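You operate a simulated robot arm through the tools that you are given. There is no shell and no other tool. Be economical: measure what you need, move in short steps, check, and stop when the job is done.

The job below is to be done with a simulated robot arm. You get a single attempt, and the scene is never put back.

JOB
Brush slip on the tile's patch; stand the small dark block on it.
Fine: the block from the covered bench; the brush goes back in its pot and the lid back on the slip pot. A coat counts when it lies all over at full strength: go over it till it gets no stronger.

The check looks at the end state, three seconds after you hand in, the way a careful person would. Anything else that was tipped, shoved, dropped, spilled or broken makes it a failure. Lids that push on must go on centred and level and be pressed home; caps that screw on are set level and turned clockwise until they are tight.

ROBOT AND FRAMES
A 7-joint arm with a two-finger parallel gripper, fixed in place. Base frame: the origin is at the foot of the arm, x ahead of it, y to its left, z up. Units: mm, degrees, N and s.
With the tool pointing down near the work surface it reaches from about 200 to 740 mm from the base axis. Its first joint turns from -166.0 to 166.0 degrees. Payload 1.57 kg.
The TCP is the grasp point between the finger pads, 30 mm short of the fingertips. In the tool frame z runs along the fingers and y along their closing line. The gripper opens to 110 mm. The fingers are 24 mm wide and 12 mm thick; the gripper's body (48 by 112 mm) begins 78 mm behind the TCP.
Orientation is that of the tool frame in the base frame, as [roll, pitch, yaw] about the fixed x, y, z axes, in that order (R = Rz(yaw) Ry(pitch) Rx(roll)). With the fingers straight down and closing along the base's y, the tool's x points along the base's -x, its y along +y and its z along -z.

CONTROLS
- The arm moves only by the tool send_rows. Its argument "targets" is a list of rows, each a list of 3 entries, a list of its own where there are three numbers: the shift along the tool's x, y, z in cm, then the turn, a rotation vector about the tool's x, y, z in degrees, then the closure in counts, from 0 (fully open) to 255 (shut). In form: [[[x, y, z], [wx, wy, wz], gripper], ...]. A call has 1 to 10 rows; each row is the pose to reach, as a shift and turn from the pose commanded when the call began, along the tool's axes at that moment. Each row takes 0.2 s and may step no farther than 50 mm and 8.6 degrees from the row before; otherwise, or with a gripper value out of range, the whole call is refused. A pose out of reach is approached as far as the arm can. The call stops where the force on the tool passes 80 N (or 10 N more than at its start, if that is more) or the arm is blocked; 0.2 s more then pass. Each finger travels about 45 mm/s and halts on what it meets, pressing with about 35 N; the grip force reading is that of the motor and also rises with nothing between the fingers. The clock runs only during rows and for 0.2 s after the last one: add rows that repeat a pose to give the fingers time. The reply holds the time, the measured pose of the TCP, the force on the tool along the base axes, the opening and the grip force, in the units named above and with some noise, with the torque about the TCP (base axes, N m) and any sound that the robot's microphone picked up.
- Cameras (640 x 400 px; columns grow to the right, rows downward): "scene" is fixed at [50, 498.1, 1706]; the picture's right is [-0.66, -0.75, 0.00], its down [-0.71, 0.63, -0.32] and it looks along [0.24, -0.21, -0.95] (base axes); focal length 338 px, centre (320, 200). "wrist" rides on the gripper at [70, 16, -141] in the tool frame; the picture's right is [-0.23, 0.97, 0.00], its down [-0.86, -0.20, -0.48] and it looks along [-0.47, -0.11, 0.88] (tool axes); focal length 222 px, centre (320, 200). There is no depth. A picture from a camera that has moved, and an enlarged one, comes with that camera's place and axes in the base frame and with its lens.
- snapshot(camera): a new picture of that camera. No time passes.
- slide_trunk(by): slides the trunk up (or, below 0, down) by that many mm; the arm rides with it, the base frame stays. It gives what a move gives, with no picture.
- zoom(camera, box): a new picture of the part [left, top, right, bottom] of that camera's present view, enlarged. No time passes.
- close_job(): hands the job in; it is judged then, once.

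Go step by step. Nothing tells you positions but the pictures and the camera data: compare them with the known pose of the tool, close in by small moves and look again before you grip or let go. The budget is 120 turns and 68 pictures, counting those below and the enlarged ones. Unless the task says otherwise, let go and move clear before handing in, and close with one line.

The tools are called after "Call:" as a command line: name --argument value ..., lists and objects as JSON in quotes. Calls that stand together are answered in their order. send_rows: Moves the arm, as the interface text tells. Its arguments: {"type":"object","properties":{"targets":{"type":"array"}},"required":["targets"]} The other tools are called the same way: slide_trunk (by) slides the trunk up or down; snapshot (camera) takes a picture; zoom (camera, box) takes an enlarged picture of a part of a camera's view; close_job () hands the job in.

At the start:

```text
time_s: 0.0
tool_pos: [182.4, 337.4, 1354.6]
ee_rot: [180.0, 0.1, -180.0]
ft_force: [0.7, 0.5, 0.3]
moment: [0.0, -0.03, -0.01]
gripper_width: 110.0
finger_force: 0.0
trunk travel left (down, up): [-525.0, 65.0]
```

scene: 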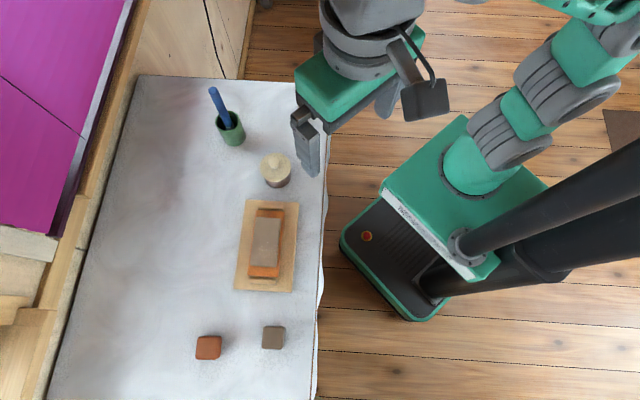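
wrist: 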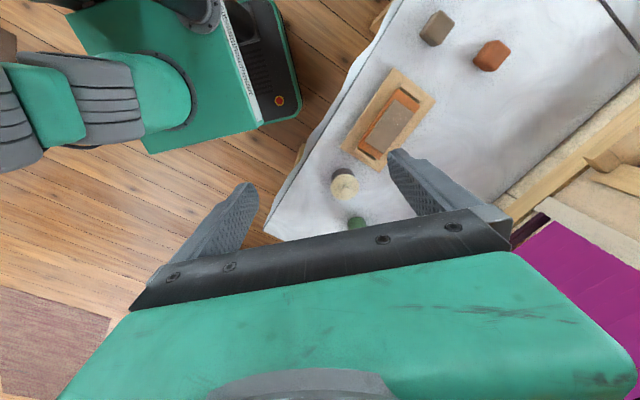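

The bench lies under the arm, with the brush pot, lidded slip pot, tile on a board and two blocks on the cloth. I'll zoom in on them to identify and locate each one.

Call:
zoom --camera "scene" --box '[190, 70, 340, 200]'

Call:
zoom --camera "scene" --box '[180, 190, 330, 370]'

Call:
zoom --camera "wrist" --box '[300, 0, 540, 240]'

```text
3.08 times, centred on (265, 135) of scene
camera zoom: at [50.0, 498.1, 1706.0], right [-0.66, -0.75, 0.0], down [-0.71, 0.63, -0.32], along [0.24, -0.21, -0.95], focal length 1039 px, centre (489, 400)
```

zoom: 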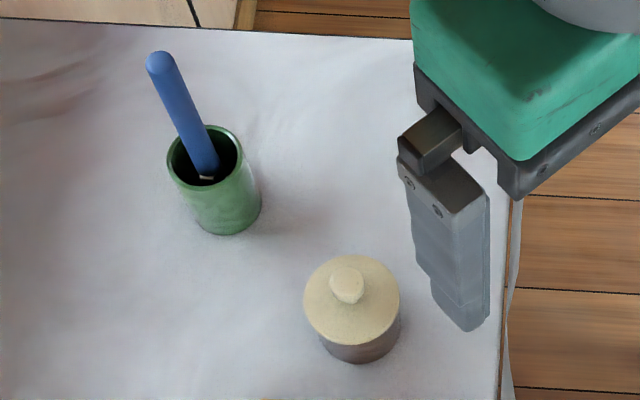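

```text
2.22 times, centred on (255, 280) of scene
camera zoom: at [50.0, 498.1, 1706.0], right [-0.66, -0.75, 0.0], down [-0.71, 0.63, -0.32], along [0.24, -0.21, -0.95], focal length 750 px, centre (464, 22)
```

zoom: 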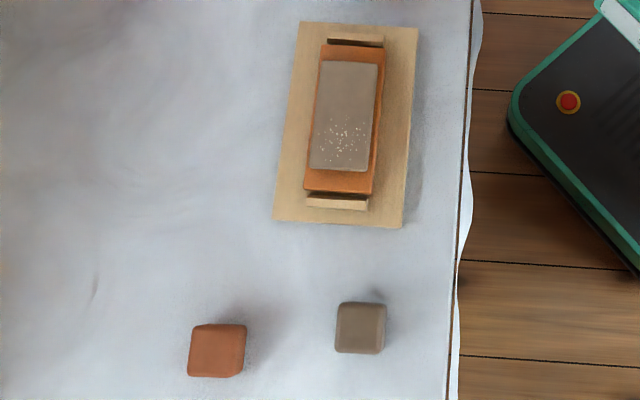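

```text
1.67 times, centred on (420, 120) of wrist
camera zoom: at [113.6, 353.8, 1496.8], right [0.23, 0.97, 0.0], down [0.86, -0.2, 0.48], along [0.47, -0.11, -0.88], focal length 370 px, centre (153, 333)
```

zoom: 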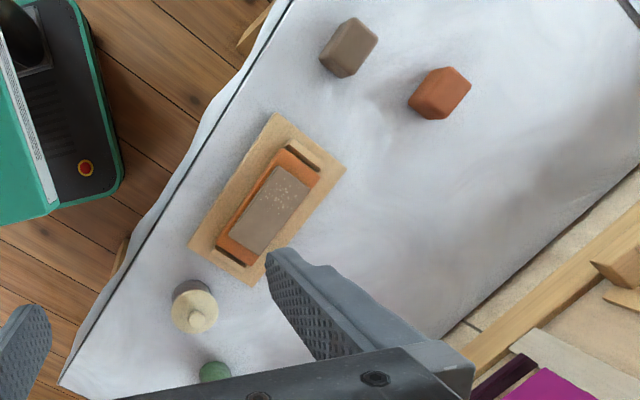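

I place the dark block near (79, 603), the tile near (250, 490), the slip pot near (360, 360) and the brush pot near (520, 376). The bench top is at about z 905. I'll lower the trunk and look again from closer.

Call:
slide_trunk --by -200

Call:
snapshot --camera "wrist"

```text
time_s: 2.2
tool_pos: [182.5, 337.7, 1155.3]
ee_rot: [-180.0, -0.1, 179.9]
ft_force: [0.7, -0.2, 0.4]
moment: [0.0, -0.01, 0.01]
gripper_width: 110.2
finger_force: 0.1
trunk travel left (down, up): [-325.0, 265.0]
```

```text
62 pictures are left
camera wrist: at [113.6, 353.7, 1296.9], right [0.23, 0.97, 0.0], down [0.86, -0.2, 0.48], along [0.47, -0.11, -0.88], focal length 222 px, centre (320, 200)
```

wrist: 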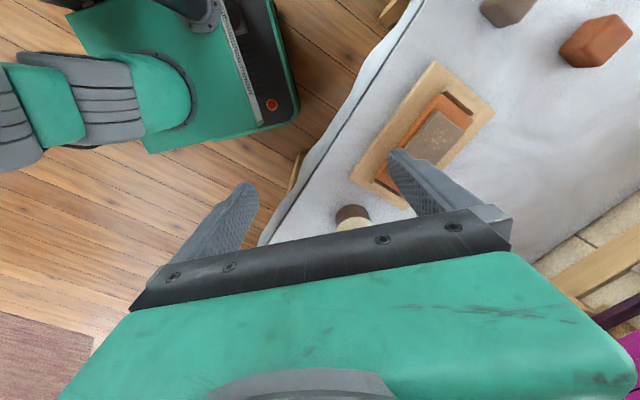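

The jar is ahead of the gripper. I'll move over it at the present height and look.

Call:
send_rows --targets '[[[-4.5, 0.6, 0], [0, 0, 0], 0], [[-9, 1.2, 0], [0, 0, 0], 0], [[-13.5, 1.8, 0], [0, 0, 0], 0], [[-18, 2.4, 0], [0, 0, 0], 0]]'

Call:
snapshot --camera "wrist"

```text
time_s: 3.2
tool_pos: [358.6, 355.0, 1145.3]
ee_rot: [179.9, -0.1, -179.9]
ft_force: [-0.6, -0.8, 1.1]
moment: [0.01, -0.04, -0.01]
gripper_width: 110.1
finger_force: 0.1
out of reach, approached as far as the arm can: row 4
trunk travel left (down, up): [-325.0, 265.0]
```

```text
61 pictures are left
camera wrist: at [289.5, 372.3, 1287.0], right [0.23, 0.97, 0.0], down [0.85, -0.2, 0.48], along [0.47, -0.11, -0.88], focal length 222 px, centre (320, 200)
```

wrist: 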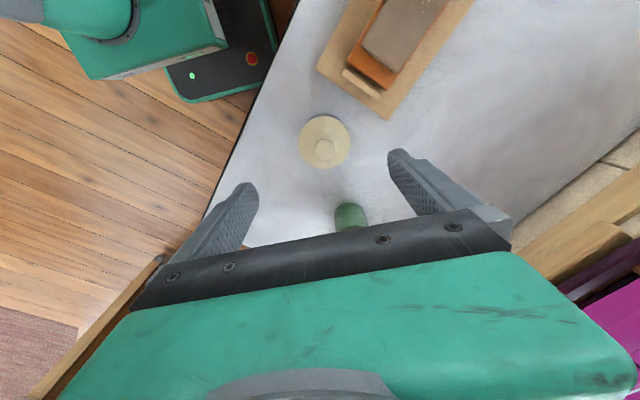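

The jar is nearly below the gripper, at about (375, 357). Reach should improve lower down, so I'll descend with the arm and look again.

Call:
send_rows --targets '[[[0, 0, 3], [0, 0, 0], 0], [[-0.8, 0, 6], [0, 0, 0], 0], [[-1.6, 0, 9], [0, 0, 0], 0]]'

Call:
snapshot --camera "wrist"

Call:
zoom --camera "scene" --box '[180, 60, 340, 200]'

```text
time_s: 4.0
tool_pos: [374.9, 354.2, 1053.4]
ee_rot: [179.9, 0.0, -180.0]
ft_force: [0.4, -0.5, 0.3]
moment: [0.01, 0.0, 0.0]
gripper_width: 110.0
finger_force: 0.1
trunk travel left (down, up): [-325.0, 265.0]
```

```text
60 pictures are left
camera wrist: at [305.6, 371.7, 1195.1], right [0.23, 0.97, 0.0], down [0.85, -0.2, 0.48], along [0.47, -0.11, -0.88], focal length 222 px, centre (320, 200)
```

wrist: 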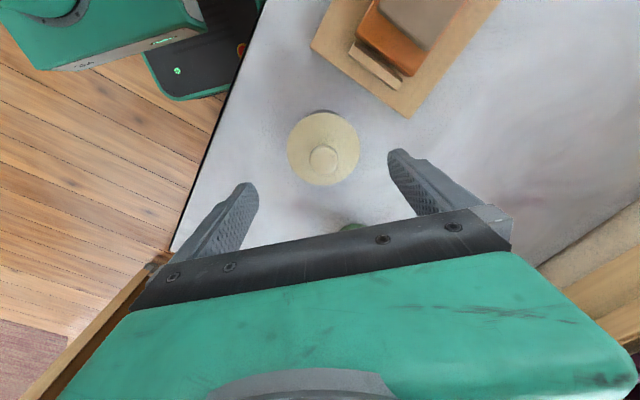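

```text
2.86 times, centred on (260, 130) of scene
camera zoom: at [50.0, 498.1, 1706.0], right [-0.66, -0.75, 0.0], down [-0.71, 0.63, -0.32], along [0.24, -0.21, -0.95], focal length 965 px, centre (491, 400)
```

zoom: 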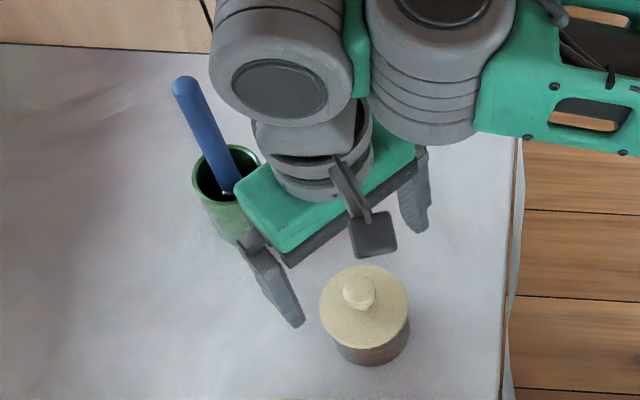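

The knob appears to be at about (375, 358), with its top near z 985. I'll part-close the fingers to about 45 mm and come down just above the lid to check.

Call:
send_rows --targets '[[[0, 0.4, 0], [0, 0, 0], 150], [[0, 0.4, 1.5], [0, 0, 0], 150], [[0, 0.4, 3], [0, 0, 0], 150], [[0, 0.4, 3], [0, 0, 0], 150]]'

Call:
snapshot --camera "wrist"

```text
time_s: 5.0
tool_pos: [375.0, 360.8, 1025.2]
ee_rot: [-180.0, 0.0, -180.0]
ft_force: [0.0, -0.4, 0.2]
moment: [-0.02, 0.02, 0.0]
gripper_width: 45.2
finger_force: 0.1
trunk travel left (down, up): [-325.0, 265.0]
```

```text
58 pictures are left
camera wrist: at [306.1, 377.3, 1166.7], right [0.23, 0.97, 0.0], down [0.85, -0.2, 0.48], along [0.47, -0.11, -0.88], focal length 222 px, centre (320, 200)
```

wrist: 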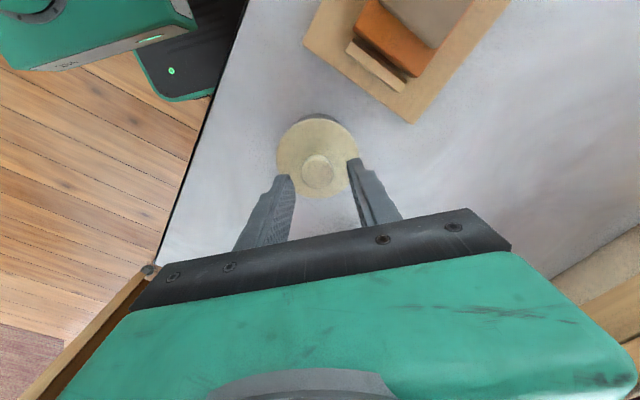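

The knob is nearly centred. I'll shift 2 mm in y and descend toward the lid in small steps.

Call:
send_rows --targets '[[[0, -0.22, 0.7], [0, 0, 0], 150], [[0, -0.22, 1.4], [0, 0, 0], 150], [[0, -0.22, 1.9], [0, 0, 0], 150]]'

Call:
snapshot --camera "wrist"

Call:
zoom --camera "scene" --box '[220, 100, 330, 200]'

```text
time_s: 5.8
tool_pos: [376.4, 358.3, 1008.5]
ee_rot: [179.9, 0.0, 179.9]
ft_force: [-0.1, -0.7, 1.6]
moment: [-0.06, 0.01, 0.01]
gripper_width: 45.4
finger_force: 0.1
trunk travel left (down, up): [-325.0, 265.0]
```

```text
57 pictures are left
camera wrist: at [306.3, 375.9, 1148.7], right [0.23, 0.97, 0.0], down [0.85, -0.2, 0.48], along [0.47, -0.11, -0.88], focal length 222 px, centre (320, 200)
```

wrist: 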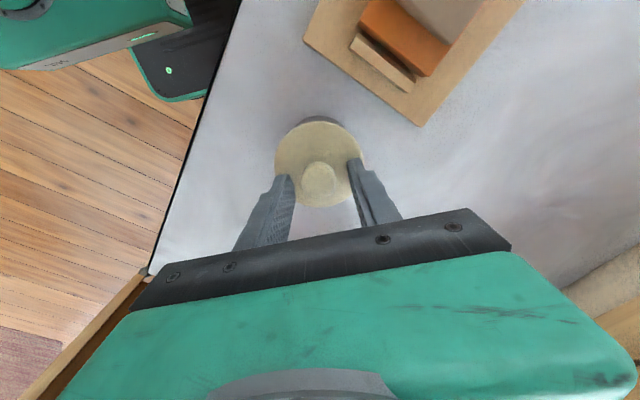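

```text
4.00 times, centred on (275, 150) of scene
camera zoom: at [50.0, 498.1, 1706.0], right [-0.66, -0.75, 0.0], down [-0.71, 0.63, -0.32], along [0.24, -0.21, -0.95], focal length 1350 px, centre (500, 400)
```

zoom: 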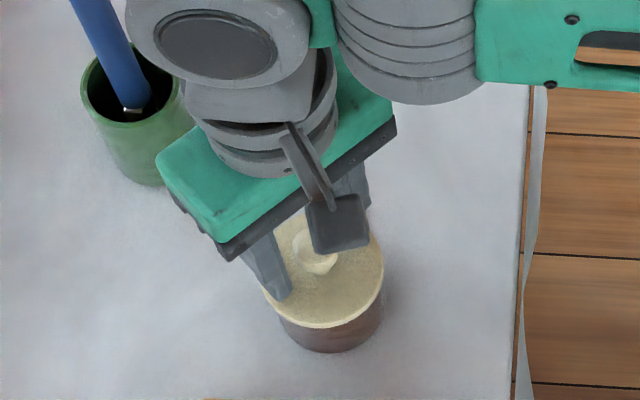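

The tips seem to be at or near the lid. I'll take one more small step to see whether the force rises.

Call:
send_rows --targets '[[[0, 0, 0.2], [0, 0, 0], 150], [[0, 0, 0.2], [0, 0, 0], 150]]'

```text
time_s: 6.4
tool_pos: [375.0, 359.0, 1006.5]
ee_rot: [179.8, 0.2, -180.0]
ft_force: [0.1, 0.5, 13.5]
moment: [-0.06, 0.0, 0.0]
gripper_width: 45.6
finger_force: 0.1
trunk travel left (down, up): [-325.0, 265.0]
```

Contact: the lid top is at about z 976. I'll raise a few mm and close on the knob.

Call:
send_rows --targets '[[[0, 0, -0.4], [0, 0, 0], 150], [[0, 0, -0.4], [0, 0, 0], 255], [[0, 0, -0.4], [0, 0, 0], 255], [[0, 0, -0.4], [0, 0, 0], 255], [[0, 0, -0.4], [0, 0, 0], 255]]'

```text
time_s: 7.6
tool_pos: [376.3, 359.2, 1008.7]
ee_rot: [-180.0, -0.1, -180.0]
ft_force: [-0.4, 0.6, -0.2]
moment: [-0.02, -0.03, 0.0]
gripper_width: 24.3
finger_force: 35.1
trunk travel left (down, up): [-325.0, 265.0]
heard: snap
```

It is gripped on the knob at 24 mm. I'll lift gently and watch the force.

Call:
send_rows --targets '[[[0, 0, -0.3], [0, 0, 0], 255], [[0, 0, -0.8], [0, 0, 0], 255], [[0, 0, -2], [0, 0, 0], 255], [[0, 0, -4.5], [0, 0, 0], 255]]'

Call:
snapshot --camera "wrist"

Call:
zoom --camera "scene" --box '[220, 100, 330, 200]'

```text
time_s: 8.6
tool_pos: [375.7, 357.8, 1053.3]
ee_rot: [180.0, 0.0, -180.0]
ft_force: [-0.6, 0.2, -0.3]
moment: [0.0, 0.0, 0.0]
gripper_width: 24.5
finger_force: 35.4
trunk travel left (down, up): [-325.0, 265.0]
```

```text
55 pictures are left
camera wrist: at [306.7, 375.2, 1195.0], right [0.23, 0.97, 0.0], down [0.86, -0.2, 0.48], along [0.47, -0.11, -0.88], focal length 222 px, centre (320, 200)
```

wrist: 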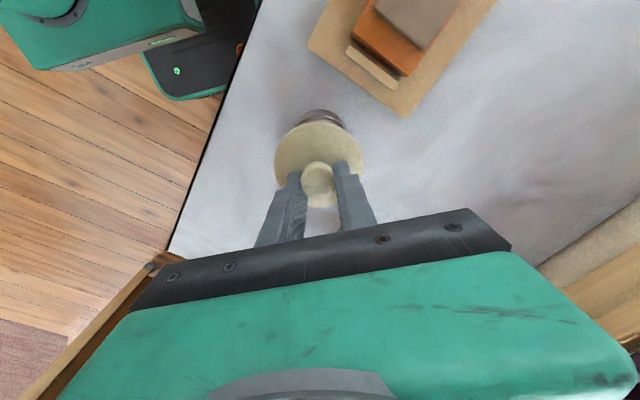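

```text
4.00 times, centred on (275, 150) of scene
camera zoom: at [50.0, 498.1, 1706.0], right [-0.66, -0.75, 0.0], down [-0.71, 0.63, -0.32], along [0.24, -0.21, -0.95], focal length 1350 px, centre (500, 400)
```

zoom: 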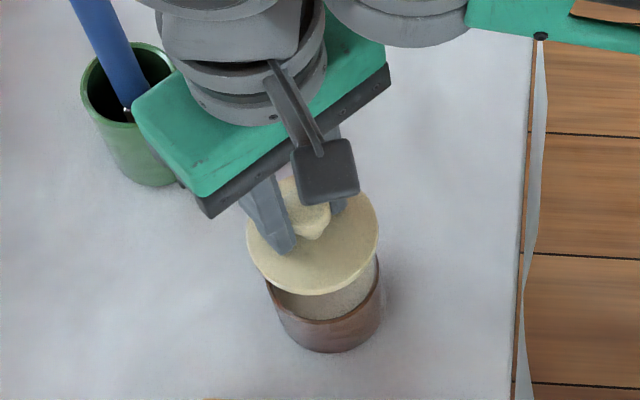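

The lid is off. I'll park it on the free cloth at about (440, 490), clear of the board and the pots.

Call:
send_rows --targets '[[[-1.6, 3.3, -0.5], [0, 0, 0], 255], [[-3.2, 6.6, -0.5], [0, 0, 0], 255], [[-4.8, 9.9, -0.5], [0, 0, 0], 255], [[-6.4, 13.1, -0.5], [0, 0, 0], 255], [[-6.4, 13.1, 3], [0, 0, 0], 255], [[-6.4, 13.1, 6.5], [0, 0, 0], 255]]'

Call:
snapshot --camera "wrist"

Call:
snapshot --camera "scene"

```text
time_s: 10.0
tool_pos: [434.9, 486.3, 985.8]
ee_rot: [179.9, 0.1, 180.0]
ft_force: [-0.5, 0.2, 0.1]
moment: [0.0, -0.01, 0.0]
gripper_width: 24.1
finger_force: 35.1
out of reach, approached as far as the arm can: row 3, 4, 5, 6
trunk travel left (down, up): [-325.0, 265.0]
```

```text
53 pictures are left
camera wrist: at [365.3, 502.2, 1127.4], right [0.23, 0.97, 0.0], down [0.85, -0.2, 0.48], along [0.47, -0.11, -0.88], focal length 222 px, centre (320, 200)
```

wrist: 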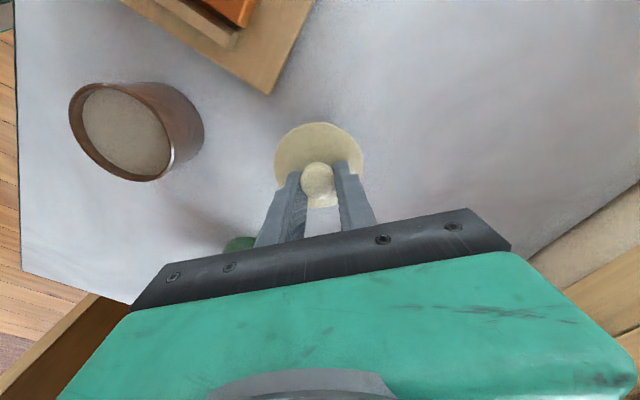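

```text
52 pictures are left
```

scene: 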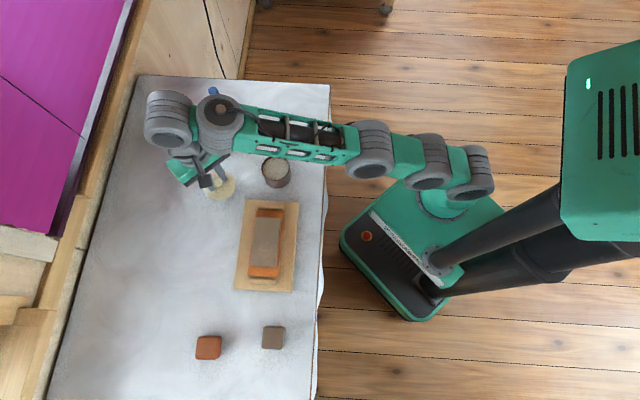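

The brush stands almost upright in its pot, well clear of the arm. I'll lower the lid to the cloth in small steps until contact.

Call:
send_rows --targets '[[[0, 0, 0.8], [0, 0, 0], 255], [[0, 0, 1.6], [0, 0, 0], 255], [[0, 0, 2.2], [0, 0, 0], 255]]'

Call:
snapshot --camera "wrist"

```text
time_s: 10.8
tool_pos: [435.0, 486.0, 964.5]
ee_rot: [179.9, 0.1, 180.0]
ft_force: [-0.4, 0.1, 7.0]
moment: [-0.06, 0.1, -0.02]
gripper_width: 24.3
finger_force: 34.9
trunk travel left (down, up): [-325.0, 265.0]
```

```text
51 pictures are left
camera wrist: at [365.7, 501.5, 1105.7], right [0.23, 0.97, 0.0], down [0.85, -0.2, 0.48], along [0.47, -0.11, -0.88], focal length 222 px, centre (320, 200)
```

wrist: 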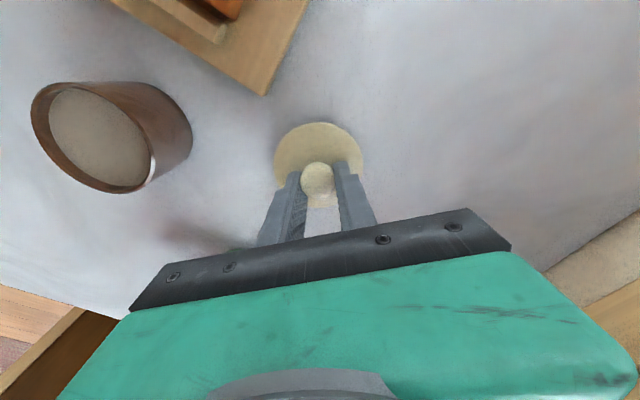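

The lid has touched down at TCP z 964.5. I'll open just enough and rise straight up.

Call:
send_rows --targets '[[[0, 0, 0], [0, 0, 0], 150], [[0, 0, 0], [0, 0, 0], 150], [[0, 0, -1], [0, 0, 0], 150], [[0, 0, -4], [0, 0, 0], 150], [[0, 0, -8], [0, 0, 0], 150]]'

Call:
snapshot --camera "wrist"

```text
time_s: 12.0
tool_pos: [425.7, 469.6, 1020.8]
ee_rot: [-179.9, -0.1, -179.9]
ft_force: [0.8, 0.4, 0.1]
moment: [-0.04, 0.06, -0.04]
gripper_width: 45.5
finger_force: 0.0
out of reach, approached as far as the arm can: row 4, 5
trunk travel left (down, up): [-325.0, 265.0]
```

```text
50 pictures are left
camera wrist: at [356.3, 486.9, 1161.6], right [0.23, 0.97, 0.0], down [0.86, -0.2, 0.48], along [0.46, -0.11, -0.88], focal length 222 px, centre (320, 200)
```

wrist: 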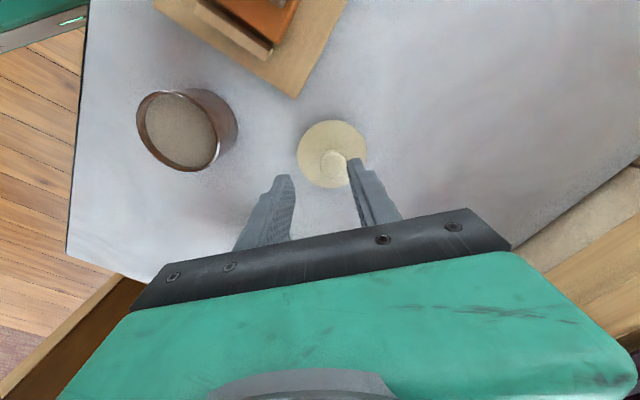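

The lid sits well. Reach is limited because the trunk is too low, so I'll raise it and then look toward the brush pot.

Call:
slide_trunk --by 240

Call:
snapshot --camera "wrist"

Call:
zoom --camera "scene" --box '[180, 60, 340, 200]'

```text
time_s: 14.5
tool_pos: [423.7, 469.6, 1261.3]
ee_rot: [-180.0, 0.0, -180.0]
ft_force: [-0.1, -0.2, 0.9]
moment: [0.01, 0.0, 0.02]
gripper_width: 45.3
finger_force: 0.1
trunk travel left (down, up): [-565.0, 25.0]
```

```text
49 pictures are left
camera wrist: at [355.6, 486.1, 1402.7], right [0.23, 0.97, 0.0], down [0.86, -0.2, 0.48], along [0.47, -0.11, -0.88], focal length 222 px, centre (320, 200)
```

wrist: 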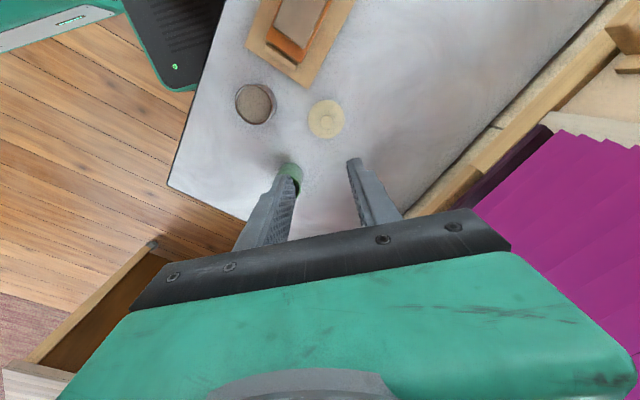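

```text
2.86 times, centred on (260, 130) of scene
camera zoom: at [50.0, 498.1, 1706.0], right [-0.66, -0.75, 0.0], down [-0.71, 0.63, -0.32], along [0.24, -0.21, -0.95], focal length 965 px, centre (491, 400)
```

zoom: 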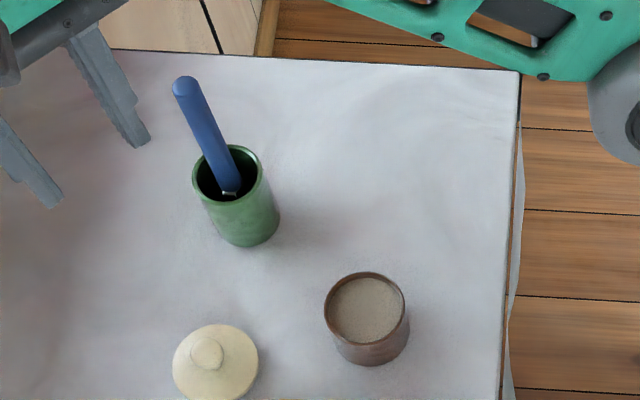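

The pot is just behind the left finger. I'll shift over toward it so the brush shows between the fingers.

Call:
send_rows --targets '[[[-1.2, -2.9, 0], [0, 0, 0], 0], [[-2.4, -5.8, 0], [0, 0, 0], 0], [[-3.6, -8.5, 0], [0, 0, 0], 0]]'

Call:
snapshot --camera "wrist"

```text
time_s: 15.3
tool_pos: [463.5, 382.5, 1261.4]
ee_rot: [-179.9, -0.1, -180.0]
ft_force: [0.3, 0.5, 0.6]
moment: [0.01, 0.02, -0.03]
gripper_width: 109.9
finger_force: 0.0
trunk travel left (down, up): [-565.0, 25.0]
```

```text
47 pictures are left
camera wrist: at [393.0, 399.5, 1402.0], right [0.23, 0.97, 0.0], down [0.85, -0.2, 0.48], along [0.47, -0.11, -0.88], focal length 222 px, centre (320, 200)
```

wrist: 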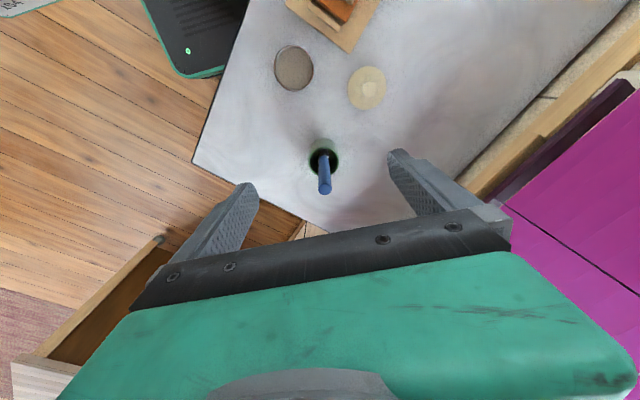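

The handle top works out at about (537, 372, 1101), leaning slightly outward in x, so fingers closing along y suit it. I'll raise the trunk fully, come down to z 1160 and move over the handle.

Call:
slide_trunk --by 25

Call:
send_rows --targets '[[[0, 0, 4.2], [0, 0, 0], 100], [[0, 0, 8.4], [0, 0, 0], 100], [[0, -0.3, 12.4], [0, 0, 0], 100], [[-2, -0.6, 12.4], [0, 0, 0], 100], [[-4, -1, 12.4], [0, 0, 0], 100]]'

Call:
snapshot --camera "wrist"

Call:
zoom --camera "scene" --box '[170, 60, 330, 180]'

```text
time_s: 16.0
tool_pos: [462.3, 384.8, 1285.3]
ee_rot: [-180.0, 0.1, -180.0]
ft_force: [0.6, 0.9, -0.6]
moment: [0.02, -0.03, 0.02]
gripper_width: 110.2
finger_force: 0.1
trunk travel left (down, up): [-590.0, 0.0]
```

```text
time_s: 17.2
tool_pos: [503.0, 373.5, 1161.5]
ee_rot: [-180.0, 0.0, -180.0]
ft_force: [-0.5, 0.5, -0.6]
moment: [0.0, 0.03, -0.02]
gripper_width: 67.0
finger_force: 0.1
trunk travel left (down, up): [-590.0, 0.0]
```

```text
46 pictures are left
camera wrist: at [433.9, 389.7, 1302.9], right [0.23, 0.97, 0.0], down [0.86, -0.2, 0.48], along [0.47, -0.11, -0.88], focal length 222 px, centre (320, 200)
```

wrist: 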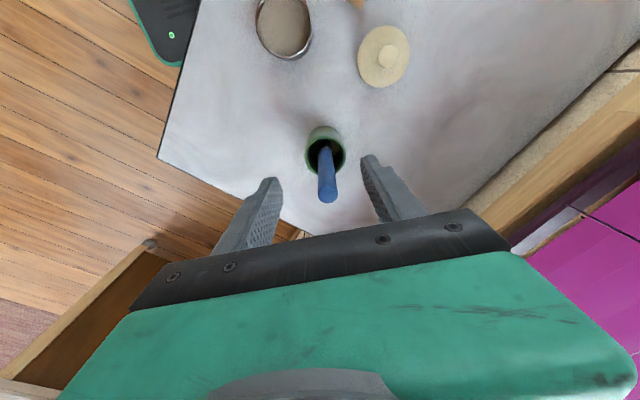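

```text
3.33 times, centred on (250, 120) of scene
camera zoom: at [50.0, 498.1, 1706.0], right [-0.66, -0.75, 0.0], down [-0.71, 0.63, -0.32], along [0.24, -0.21, -0.95], focal length 1125 px, centre (553, 467)
```

zoom: 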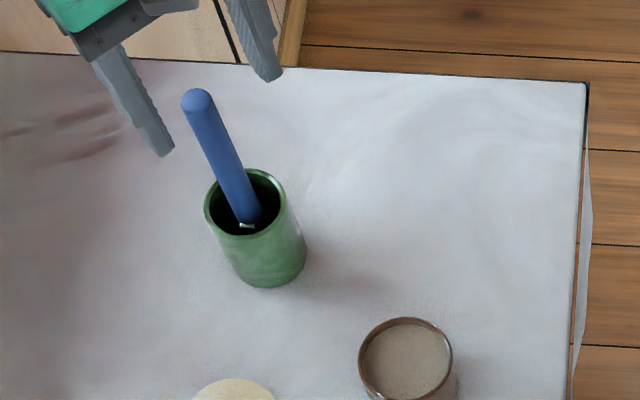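

Both views agree on the handle at about (534, 373) at grip height. I'll move over it, descend around it and stop before closing.

Call:
send_rows --targets '[[[-3.1, 0, 0], [0, 0, 0], 100], [[-3.1, 0, 3.2], [0, 0, 0], 100], [[-3.1, 0, 6.4], [0, 0, 0], 100], [[-3.1, 0, 9.3], [0, 0, 0], 100]]'

Call:
snapshot --camera "wrist"

```text
time_s: 18.2
tool_pos: [532.3, 372.7, 1068.8]
ee_rot: [-180.0, 0.0, -179.9]
ft_force: [0.5, 0.2, -0.9]
moment: [-0.04, 0.01, 0.0]
gripper_width: 67.0
finger_force: 0.1
trunk travel left (down, up): [-590.0, 0.0]
```

```text
44 pictures are left
camera wrist: at [463.5, 389.8, 1209.7], right [0.23, 0.97, 0.0], down [0.86, -0.2, 0.48], along [0.47, -0.11, -0.88], focal length 222 px, centre (320, 200)
```

wrist: 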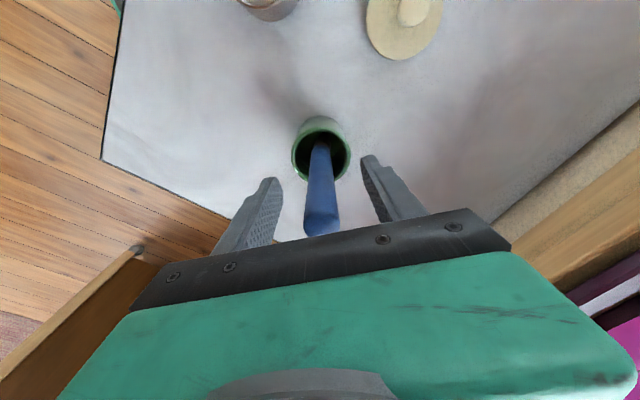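

The handle lies centrally between the fingers. Now I'll close the grip.

Call:
send_rows --targets '[[[0, 0, 0], [0, 0, 0], 255], [[0, 0, 0], [0, 0, 0], 255], [[0, 0, 0], [0, 0, 0], 255], [[0, 0, 0], [0, 0, 0], 255], [[0, 0, -0.5], [0, 0, 0], 255], [[0, 0, -2.5], [0, 0, 0], 255], [[0, 0, -5], [0, 0, 0], 255]]'

Call:
snapshot --camera "wrist"

Call:
zoom --camera "scene" --box '[170, 60, 330, 180]'

```text
time_s: 19.8
tool_pos: [533.2, 373.5, 1118.2]
ee_rot: [179.9, 0.0, -180.0]
ft_force: [0.4, 0.0, -0.1]
moment: [0.0, 0.0, 0.0]
gripper_width: 16.7
finger_force: 32.3
trunk travel left (down, up): [-590.0, 0.0]
```

```text
43 pictures are left
camera wrist: at [462.9, 389.2, 1260.4], right [0.23, 0.97, 0.0], down [0.86, -0.2, 0.48], along [0.47, -0.11, -0.88], focal length 222 px, centre (320, 200)
```

wrist: 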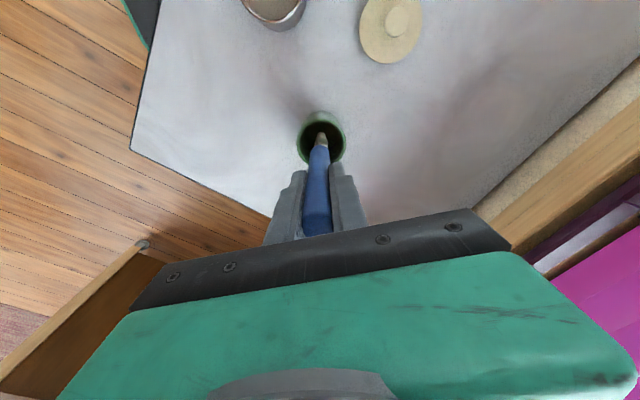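

```text
3.33 times, centred on (250, 120) of scene
camera zoom: at [50.0, 498.1, 1706.0], right [-0.66, -0.75, 0.0], down [-0.71, 0.63, -0.32], along [0.24, -0.21, -0.95], focal length 1125 px, centre (553, 467)
```

zoom: 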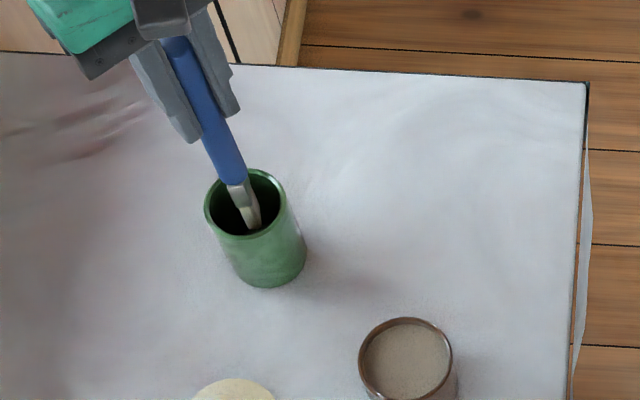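

The brush is held and lifting cleanly. I'll lift further until the bristles clear the rim.

Call:
send_rows --targets '[[[0, 0, -2.2], [0, 0, 0], 255], [[0, 0, -4], [0, 0, 0], 255], [[0, 0, -5.2], [0, 0, 0], 255], [[0, 0, -6.2], [0, 0, 0], 255]]'

Call:
zoom --camera "scene" --box '[170, 60, 330, 180]'

Call:
snapshot --camera "wrist"

```text
time_s: 20.8
tool_pos: [533.6, 373.0, 1182.5]
ee_rot: [-180.0, 0.0, 180.0]
ft_force: [-0.5, 0.1, -0.7]
moment: [0.0, 0.0, 0.01]
gripper_width: 16.6
finger_force: 32.2
trunk travel left (down, up): [-590.0, 0.0]
```

```text
3.33 times, centred on (250, 120) of scene
camera zoom: at [50.0, 498.1, 1706.0], right [-0.66, -0.75, 0.0], down [-0.71, 0.63, -0.32], along [0.24, -0.21, -0.95], focal length 1125 px, centre (553, 467)
```

zoom: 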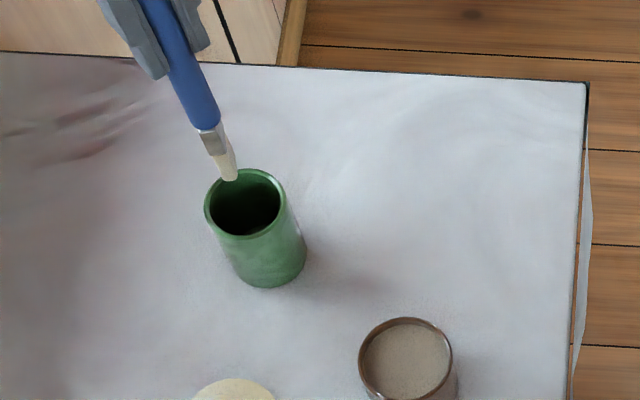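

```text
40 pictures are left
camera wrist: at [464.3, 389.7, 1322.1], right [0.23, 0.97, 0.0], down [0.86, -0.2, 0.48], along [0.47, -0.11, -0.88], focal length 222 px, centre (320, 200)
```

wrist: 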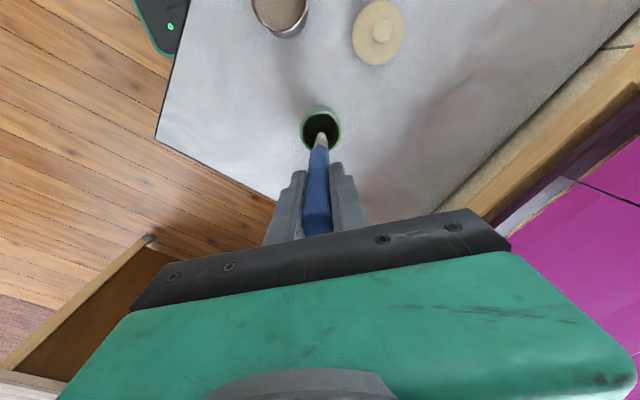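

The bristle tip lies about 149 mm below the TCP, offset (-11, +4). The jar's centre comes out at about (366, 361). I'll carry the brush over it.

Call:
send_rows --targets '[[[3.9, -0.4, 0], [0, 0, 0], 255], [[7.8, -0.8, 0], [0, 0, 0], 255], [[11.8, -1.2, 0], [0, 0, 0], 255], [[15.7, -1.6, 0], [0, 0, 0], 255], [[15.7, -1.6, 3.5], [0, 0, 0], 255]]'

Call:
snapshot --camera "wrist"

Call:
zoom --camera "scene" --box '[210, 100, 330, 200]'

```text
time_s: 22.0
tool_pos: [378.7, 357.5, 1143.8]
ee_rot: [-180.0, 0.1, 180.0]
ft_force: [-0.4, -0.3, -0.4]
moment: [0.0, 0.0, -0.05]
gripper_width: 16.6
finger_force: 32.1
trunk travel left (down, up): [-590.0, 0.0]
```

```text
39 pictures are left
camera wrist: at [309.2, 373.6, 1285.1], right [0.23, 0.97, 0.0], down [0.85, -0.2, 0.48], along [0.47, -0.11, -0.88], focal length 222 px, centre (320, 200)
```

wrist: 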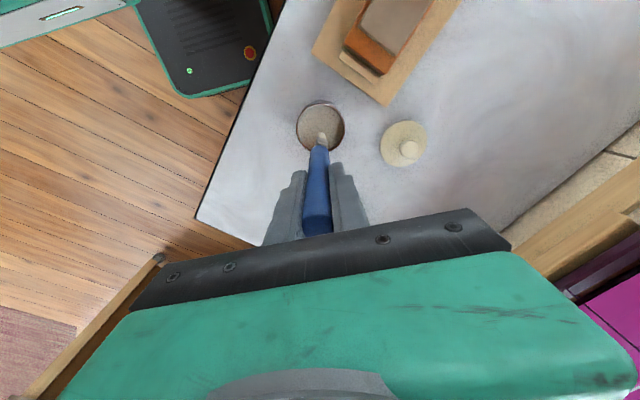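

```text
4.00 times, centred on (270, 150) of scene
camera zoom: at [50.0, 498.1, 1706.0], right [-0.66, -0.75, 0.0], down [-0.71, 0.63, -0.32], along [0.24, -0.21, -0.95], focal length 1350 px, centre (520, 400)
```

zoom: 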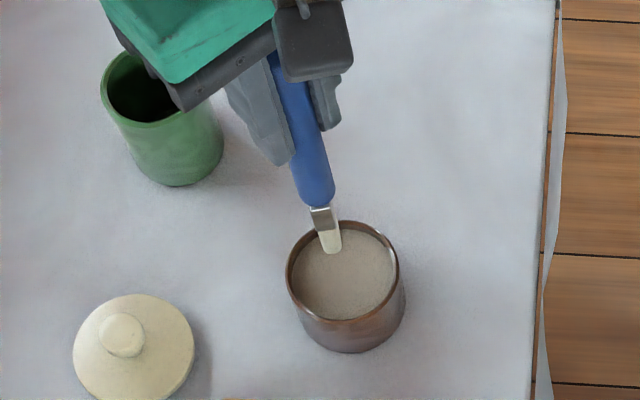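

The tip is above the jar centre. I'll dip it into the slip.

Call:
send_rows --targets '[[[0, 0, 2.5], [0, 0, 0], 255], [[0, 0, 4.5], [0, 0, 0], 255], [[0, 0, 5.8], [0, 0, 0], 255], [[0.6, 0, 5.8], [0, 0, 0], 255], [[-0.6, 0, 5.8], [0, 0, 0], 255], [[0, 0, 5.8], [0, 0, 0], 255]]'

Call:
zoom --camera "scene" --box '[210, 100, 330, 200]'

```text
time_s: 23.4
tool_pos: [376.8, 357.3, 1086.0]
ee_rot: [-179.9, 0.0, 179.9]
ft_force: [2.1, 0.1, 5.8]
moment: [-0.03, -0.34, -0.02]
gripper_width: 16.6
finger_force: 31.9
trunk travel left (down, up): [-590.0, 0.0]
```

```text
4.00 times, centred on (270, 150) of scene
camera zoom: at [50.0, 498.1, 1706.0], right [-0.66, -0.75, 0.0], down [-0.71, 0.63, -0.32], along [0.24, -0.21, -0.95], focal length 1350 px, centre (520, 400)
```

zoom: 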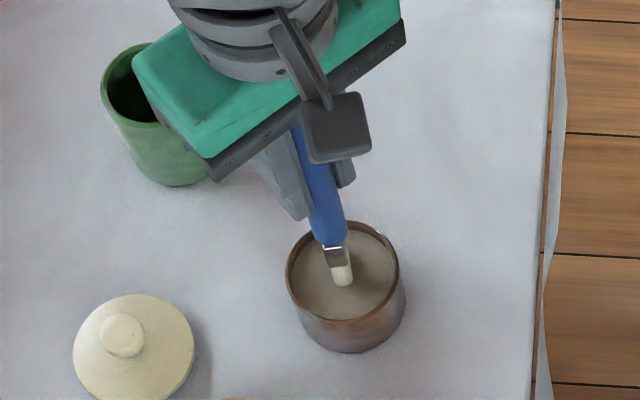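

There's 5.8 N of contact at the dip. I'll raise the brush and check the bristles are loaded.

Call:
send_rows --targets '[[[0, 0, 0.1], [0, 0, 0], 255], [[0, 0, -2], [0, 0, 0], 255], [[0, 0, -5.5], [0, 0, 0], 255]]'

Call:
zoom --camera "scene" --box '[250, 130, 310, 190]'

```text
time_s: 24.2
tool_pos: [376.1, 357.2, 1142.0]
ee_rot: [180.0, 0.0, -180.0]
ft_force: [0.1, 0.2, -0.5]
moment: [0.01, 0.01, 0.01]
gripper_width: 16.5
finger_force: 31.5
trunk travel left (down, up): [-590.0, 0.0]
```

```text
6.67 times, centred on (280, 160) of scene
camera zoom: at [50.0, 498.1, 1706.0], right [-0.66, -0.75, 0.0], down [-0.71, 0.63, -0.32], along [0.24, -0.21, -0.95], focal length 2251 px, centre (587, 467)
```

zoom: 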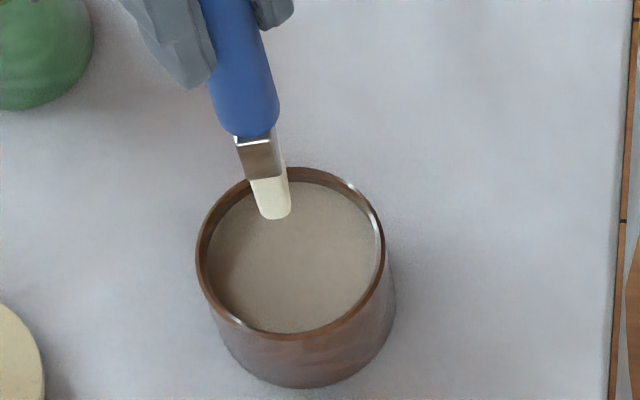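

The bristles still look clean. I'll dip again and press a little deeper to see whether they enter the slip.

Call:
send_rows --targets '[[[0, 0, 3], [0, 0, 0], 255], [[0, 0, 5.3], [0, 0, 0], 255], [[0, 0, 5.8], [0, 0, 0], 255], [[0, 0, 6.1], [0, 0, 0], 255]]'

Call:
zoom --camera "scene" --box '[250, 130, 310, 190]'

```text
time_s: 25.2
tool_pos: [377.1, 358.2, 1085.8]
ee_rot: [179.7, 0.3, -180.0]
ft_force: [-2.6, -0.8, 23.1]
moment: [-0.14, 0.22, -0.03]
gripper_width: 16.8
finger_force: 32.2
trunk travel left (down, up): [-590.0, 0.0]
```

```text
6.67 times, centred on (280, 160) of scene
camera zoom: at [50.0, 498.1, 1706.0], right [-0.66, -0.75, 0.0], down [-0.71, 0.63, -0.32], along [0.24, -0.21, -0.95], focal length 2251 px, centre (587, 467)
```

zoom: 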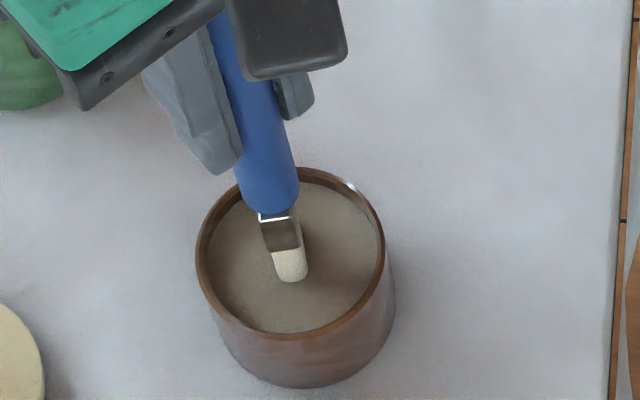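

The slip acts as a firm surface that the bristles meet at about TCP z 1087. I'll stir lightly at that depth to load the brush, lift out, and carry it over the tile.

Call:
send_rows --targets '[[[0, 0, -0.2], [0, 0, 0], 255], [[1, 0, -0.2], [0, 0, 0], 255], [[0, 1, -0.2], [0, 0, 0], 255], [[-1, 0, -0.2], [0, 0, 0], 255], [[0, -1, -0.2], [0, 0, 0], 255], [[0, 0, -0.2], [0, 0, 0], 255], [[0, 0, -2.5], [0, 0, 0], 255], [[0, 0, -6], [0, 0, 0], 255]]'

Call:
send_rows --targets '[[[3, 3.2, 0], [0, 0, 0], 255], [[6, 6.4, 0], [0, 0, 0], 255], [[9, 9.6, 0], [0, 0, 0], 255], [[11.6, 12.8, 0], [0, 0, 0], 255], [[11.6, 12.8, 2.5], [0, 0, 0], 255]]'

Call:
snapshot --camera "wrist"

Call:
zoom --camera "scene" --box '[220, 190, 320, 300]'

```text
time_s: 27.0
tool_pos: [374.7, 357.4, 1141.3]
ee_rot: [-180.0, -0.1, -180.0]
ft_force: [0.2, 0.0, -0.7]
moment: [0.0, 0.0, -0.02]
gripper_width: 16.6
finger_force: 32.1
trunk travel left (down, up): [-590.0, 0.0]
```

```text
time_s: 28.2
tool_pos: [260.2, 485.8, 1118.7]
ee_rot: [180.0, 0.0, 180.0]
ft_force: [-0.1, -0.8, 0.4]
moment: [0.04, -0.02, 0.0]
gripper_width: 16.5
finger_force: 32.2
trunk travel left (down, up): [-590.0, 0.0]
```

```text
34 pictures are left
camera wrist: at [190.7, 502.0, 1259.3], right [0.23, 0.97, 0.0], down [0.85, -0.2, 0.48], along [0.47, -0.11, -0.88], focal length 222 px, centre (320, 200)
```

wrist: 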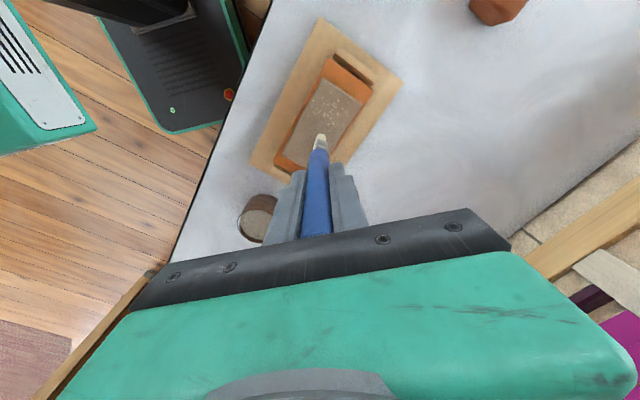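

```text
3.64 times, centred on (270, 245) of scene
camera zoom: at [50.0, 498.1, 1706.0], right [-0.66, -0.75, 0.0], down [-0.71, 0.63, -0.32], along [0.24, -0.21, -0.95], focal length 1228 px, centre (502, 36)
```

zoom: 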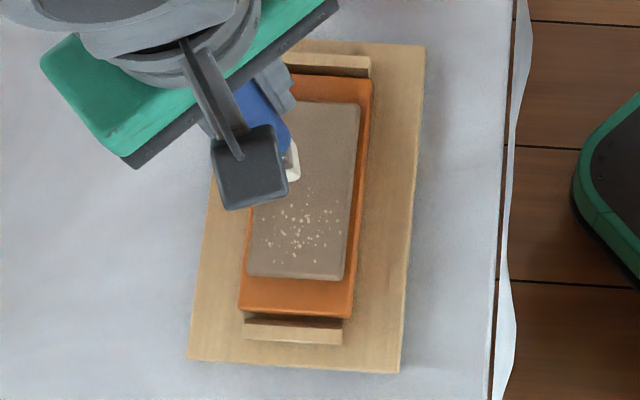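

The speckled area at one end of the grey slab may be the actual patch. I'll zoom in to be sure.

Call:
zoom --camera "scene" --box '[250, 205, 295, 275]'

Call:
zoom --camera "wrist" --box '[270, 30, 390, 160]'

```text
5.71 times, centred on (272, 240) of scene
camera zoom: at [50.0, 498.1, 1706.0], right [-0.66, -0.75, 0.0], down [-0.71, 0.63, -0.32], along [0.24, -0.21, -0.95], focal length 1929 px, centre (591, -29)
```

zoom: 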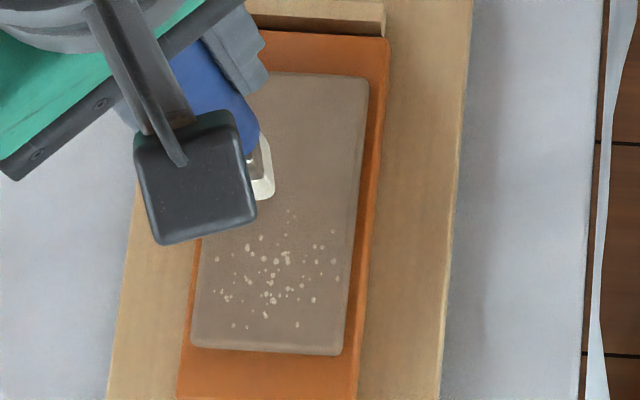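

```text
3.08 times, centred on (330, 95) of wrist
camera zoom: at [190.7, 502.0, 1259.3], right [0.23, 0.97, 0.0], down [0.85, -0.2, 0.48], along [0.47, -0.11, -0.88], focal length 684 px, centre (289, 523)
```

zoom: 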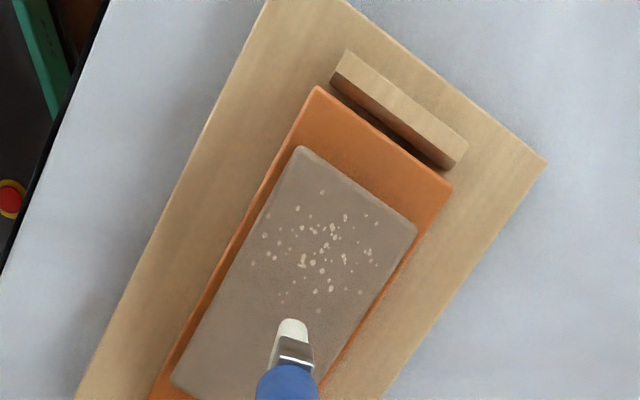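

I take the whole grey rectangle, about 115 × 58 mm turned 45° and centred at (252, 488), as the patch. I'll lower at its middle to find the contact height.

Call:
send_rows --targets '[[[0, 0, 2], [0, 0, 0], 255], [[0, 0, 3.6], [0, 0, 0], 255], [[0, 0, 4.2], [0, 0, 0], 255]]'

```text
time_s: 29.0
tool_pos: [260.5, 485.2, 1077.7]
ee_rot: [179.7, 0.2, -180.0]
ft_force: [0.6, 0.1, 23.0]
moment: [-0.01, -0.14, -0.01]
gripper_width: 16.8
finger_force: 31.5
trunk travel left (down, up): [-590.0, 0.0]
```

Contact is at about TCP z 1078. I'll ease off slightly and make one test stroke along the middle.

Call:
send_rows --targets '[[[0, 0, -0.12], [0, 0, 0], 255], [[-1.94, -1.95, -0.12], [0, 0, 0], 255], [[-3.7, -3.72, -0.12], [0, 0, 0], 255], [[-1.02, -1.03, -0.12], [0, 0, 0], 255], [[1.59, 1.6, -0.12], [0, 0, 0], 255], [[3.35, 3.37, -0.12], [0, 0, 0], 255], [[3.35, 3.37, -3.5], [0, 0, 0], 255]]'

Call:
zoom --camera "scene" --box '[240, 195, 300, 285]'

Call:
zoom --camera "wrist" --box '[230, 30, 390, 200]'

```text
time_s: 30.6
tool_pos: [224.7, 517.2, 1108.3]
ee_rot: [-179.9, -0.1, -179.9]
ft_force: [-0.2, -0.1, 0.7]
moment: [-0.01, -0.05, -0.03]
gripper_width: 16.5
finger_force: 31.8
trunk travel left (down, up): [-590.0, 0.0]
```

```text
4.44 times, centred on (270, 240) of scene
camera zoom: at [50.0, 498.1, 1706.0], right [-0.66, -0.75, 0.0], down [-0.71, 0.63, -0.32], along [0.24, -0.21, -0.95], focal length 1501 px, centre (542, 22)
```

zoom: 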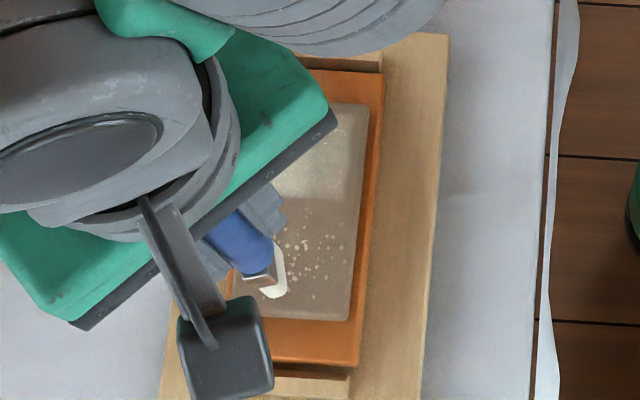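

```text
2.35 times, centred on (310, 115) of wrist
camera zoom: at [155.1, 534.7, 1249.9], right [0.23, 0.97, 0.0], down [0.86, -0.2, 0.48], along [0.47, -0.11, -0.88], focal length 523 px, centre (344, 400)
```

zoom: 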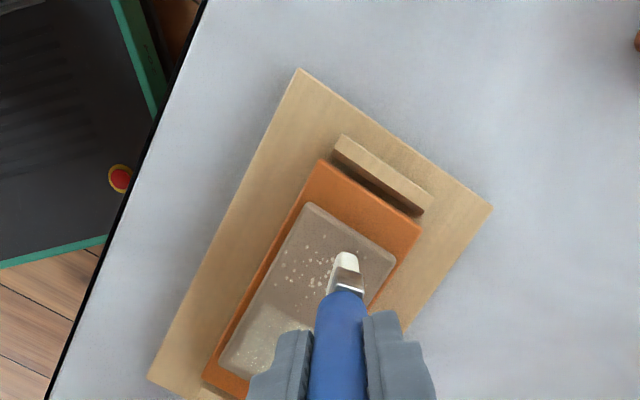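

The coat shows: a paler film over the upper half. I'll go back to the jar, re-dip and look at the tile unobstructed.

Call:
send_rows --targets '[[[0, 0, -3.05], [0, 0, 0], 255], [[-3, -3.2, -3.05], [0, 0, 0], 255], [[-6, -6.45, -3.05], [0, 0, 0], 255], [[-9, -9.7, -3.05], [0, 0, 0], 255], [[-12, -12.95, -3.05], [0, 0, 0], 255], [[-14.95, -16.15, -3.05], [0, 0, 0], 255], [[-14.95, -16.15, 0], [0, 0, 0], 255], [[-14.95, -16.15, 2.1], [0, 0, 0], 255], [[-14.95, -16.15, 2.5], [0, 0, 0], 255]]'

Call:
zoom --camera "scene" --box '[240, 195, 300, 285]'

```text
time_s: 32.6
tool_pos: [374.3, 356.2, 1085.0]
ee_rot: [-180.0, 0.1, -180.0]
ft_force: [-0.6, 0.4, -0.4]
moment: [0.05, 0.0, 0.01]
gripper_width: 16.5
finger_force: 31.4
trunk travel left (down, up): [-590.0, 0.0]
```

```text
4.44 times, centred on (270, 240) of scene
camera zoom: at [50.0, 498.1, 1706.0], right [-0.66, -0.75, 0.0], down [-0.71, 0.63, -0.32], along [0.24, -0.21, -0.95], focal length 1501 px, centre (542, 22)
```

zoom: 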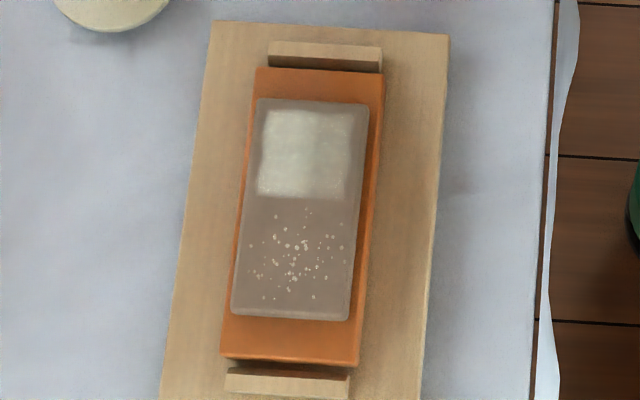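

Now it's clear: the coated patch is a 46 mm square at one end of the slab, centred at about (271, 469), and the speckled end stays out of it. I'll finish the dip with a light stir.

Call:
send_rows --targets '[[[0, 0, 0.2], [0, 0, 0], 255], [[0, 0, 0.3], [0, 0, 0], 255], [[0.8, 0, 0.3], [0, 0, 0], 255], [[0, 0.8, 0.3], [0, 0, 0], 255], [[-0.8, 0, 0.3], [0, 0, 0], 255], [[0, 0, 0.3], [0, 0, 0], 255]]'

```text
time_s: 34.0
tool_pos: [375.6, 358.4, 1081.6]
ee_rot: [180.0, 0.0, -180.0]
ft_force: [0.0, -0.9, -0.1]
moment: [0.01, 0.03, -0.04]
gripper_width: 16.4
finger_force: 31.9
trunk travel left (down, up): [-590.0, 0.0]
```

No contact yet at 1081.6, so the brush may have slid a little in the grip. I'll go deeper in small steps.

Call:
send_rows --targets '[[[0, 0, 0.2], [0, 0, 0], 255], [[0, 0, 0.4], [0, 0, 0], 255], [[0, 0, 0.4], [0, 0, 0], 255]]'

Call:
zoom --camera "scene" --box '[250, 130, 310, 190]'

```text
time_s: 34.8
tool_pos: [376.6, 356.4, 1075.8]
ee_rot: [-180.0, 0.1, -180.0]
ft_force: [0.1, 0.1, 0.2]
moment: [-0.02, 0.03, 0.0]
gripper_width: 16.4
finger_force: 31.8
trunk travel left (down, up): [-590.0, 0.0]
```

```text
6.67 times, centred on (280, 160) of scene
camera zoom: at [50.0, 498.1, 1706.0], right [-0.66, -0.75, 0.0], down [-0.71, 0.63, -0.32], along [0.24, -0.21, -0.95], focal length 2251 px, centre (587, 467)
```

zoom: 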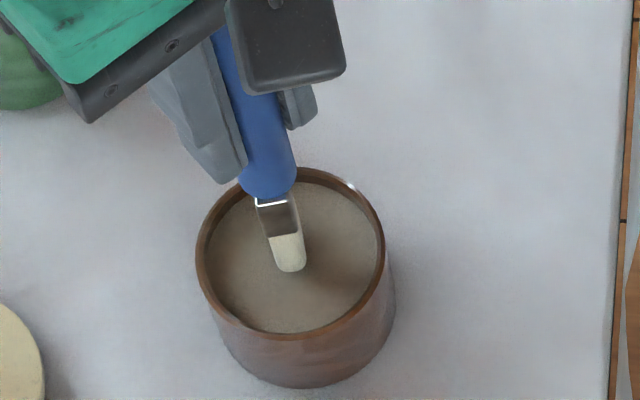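

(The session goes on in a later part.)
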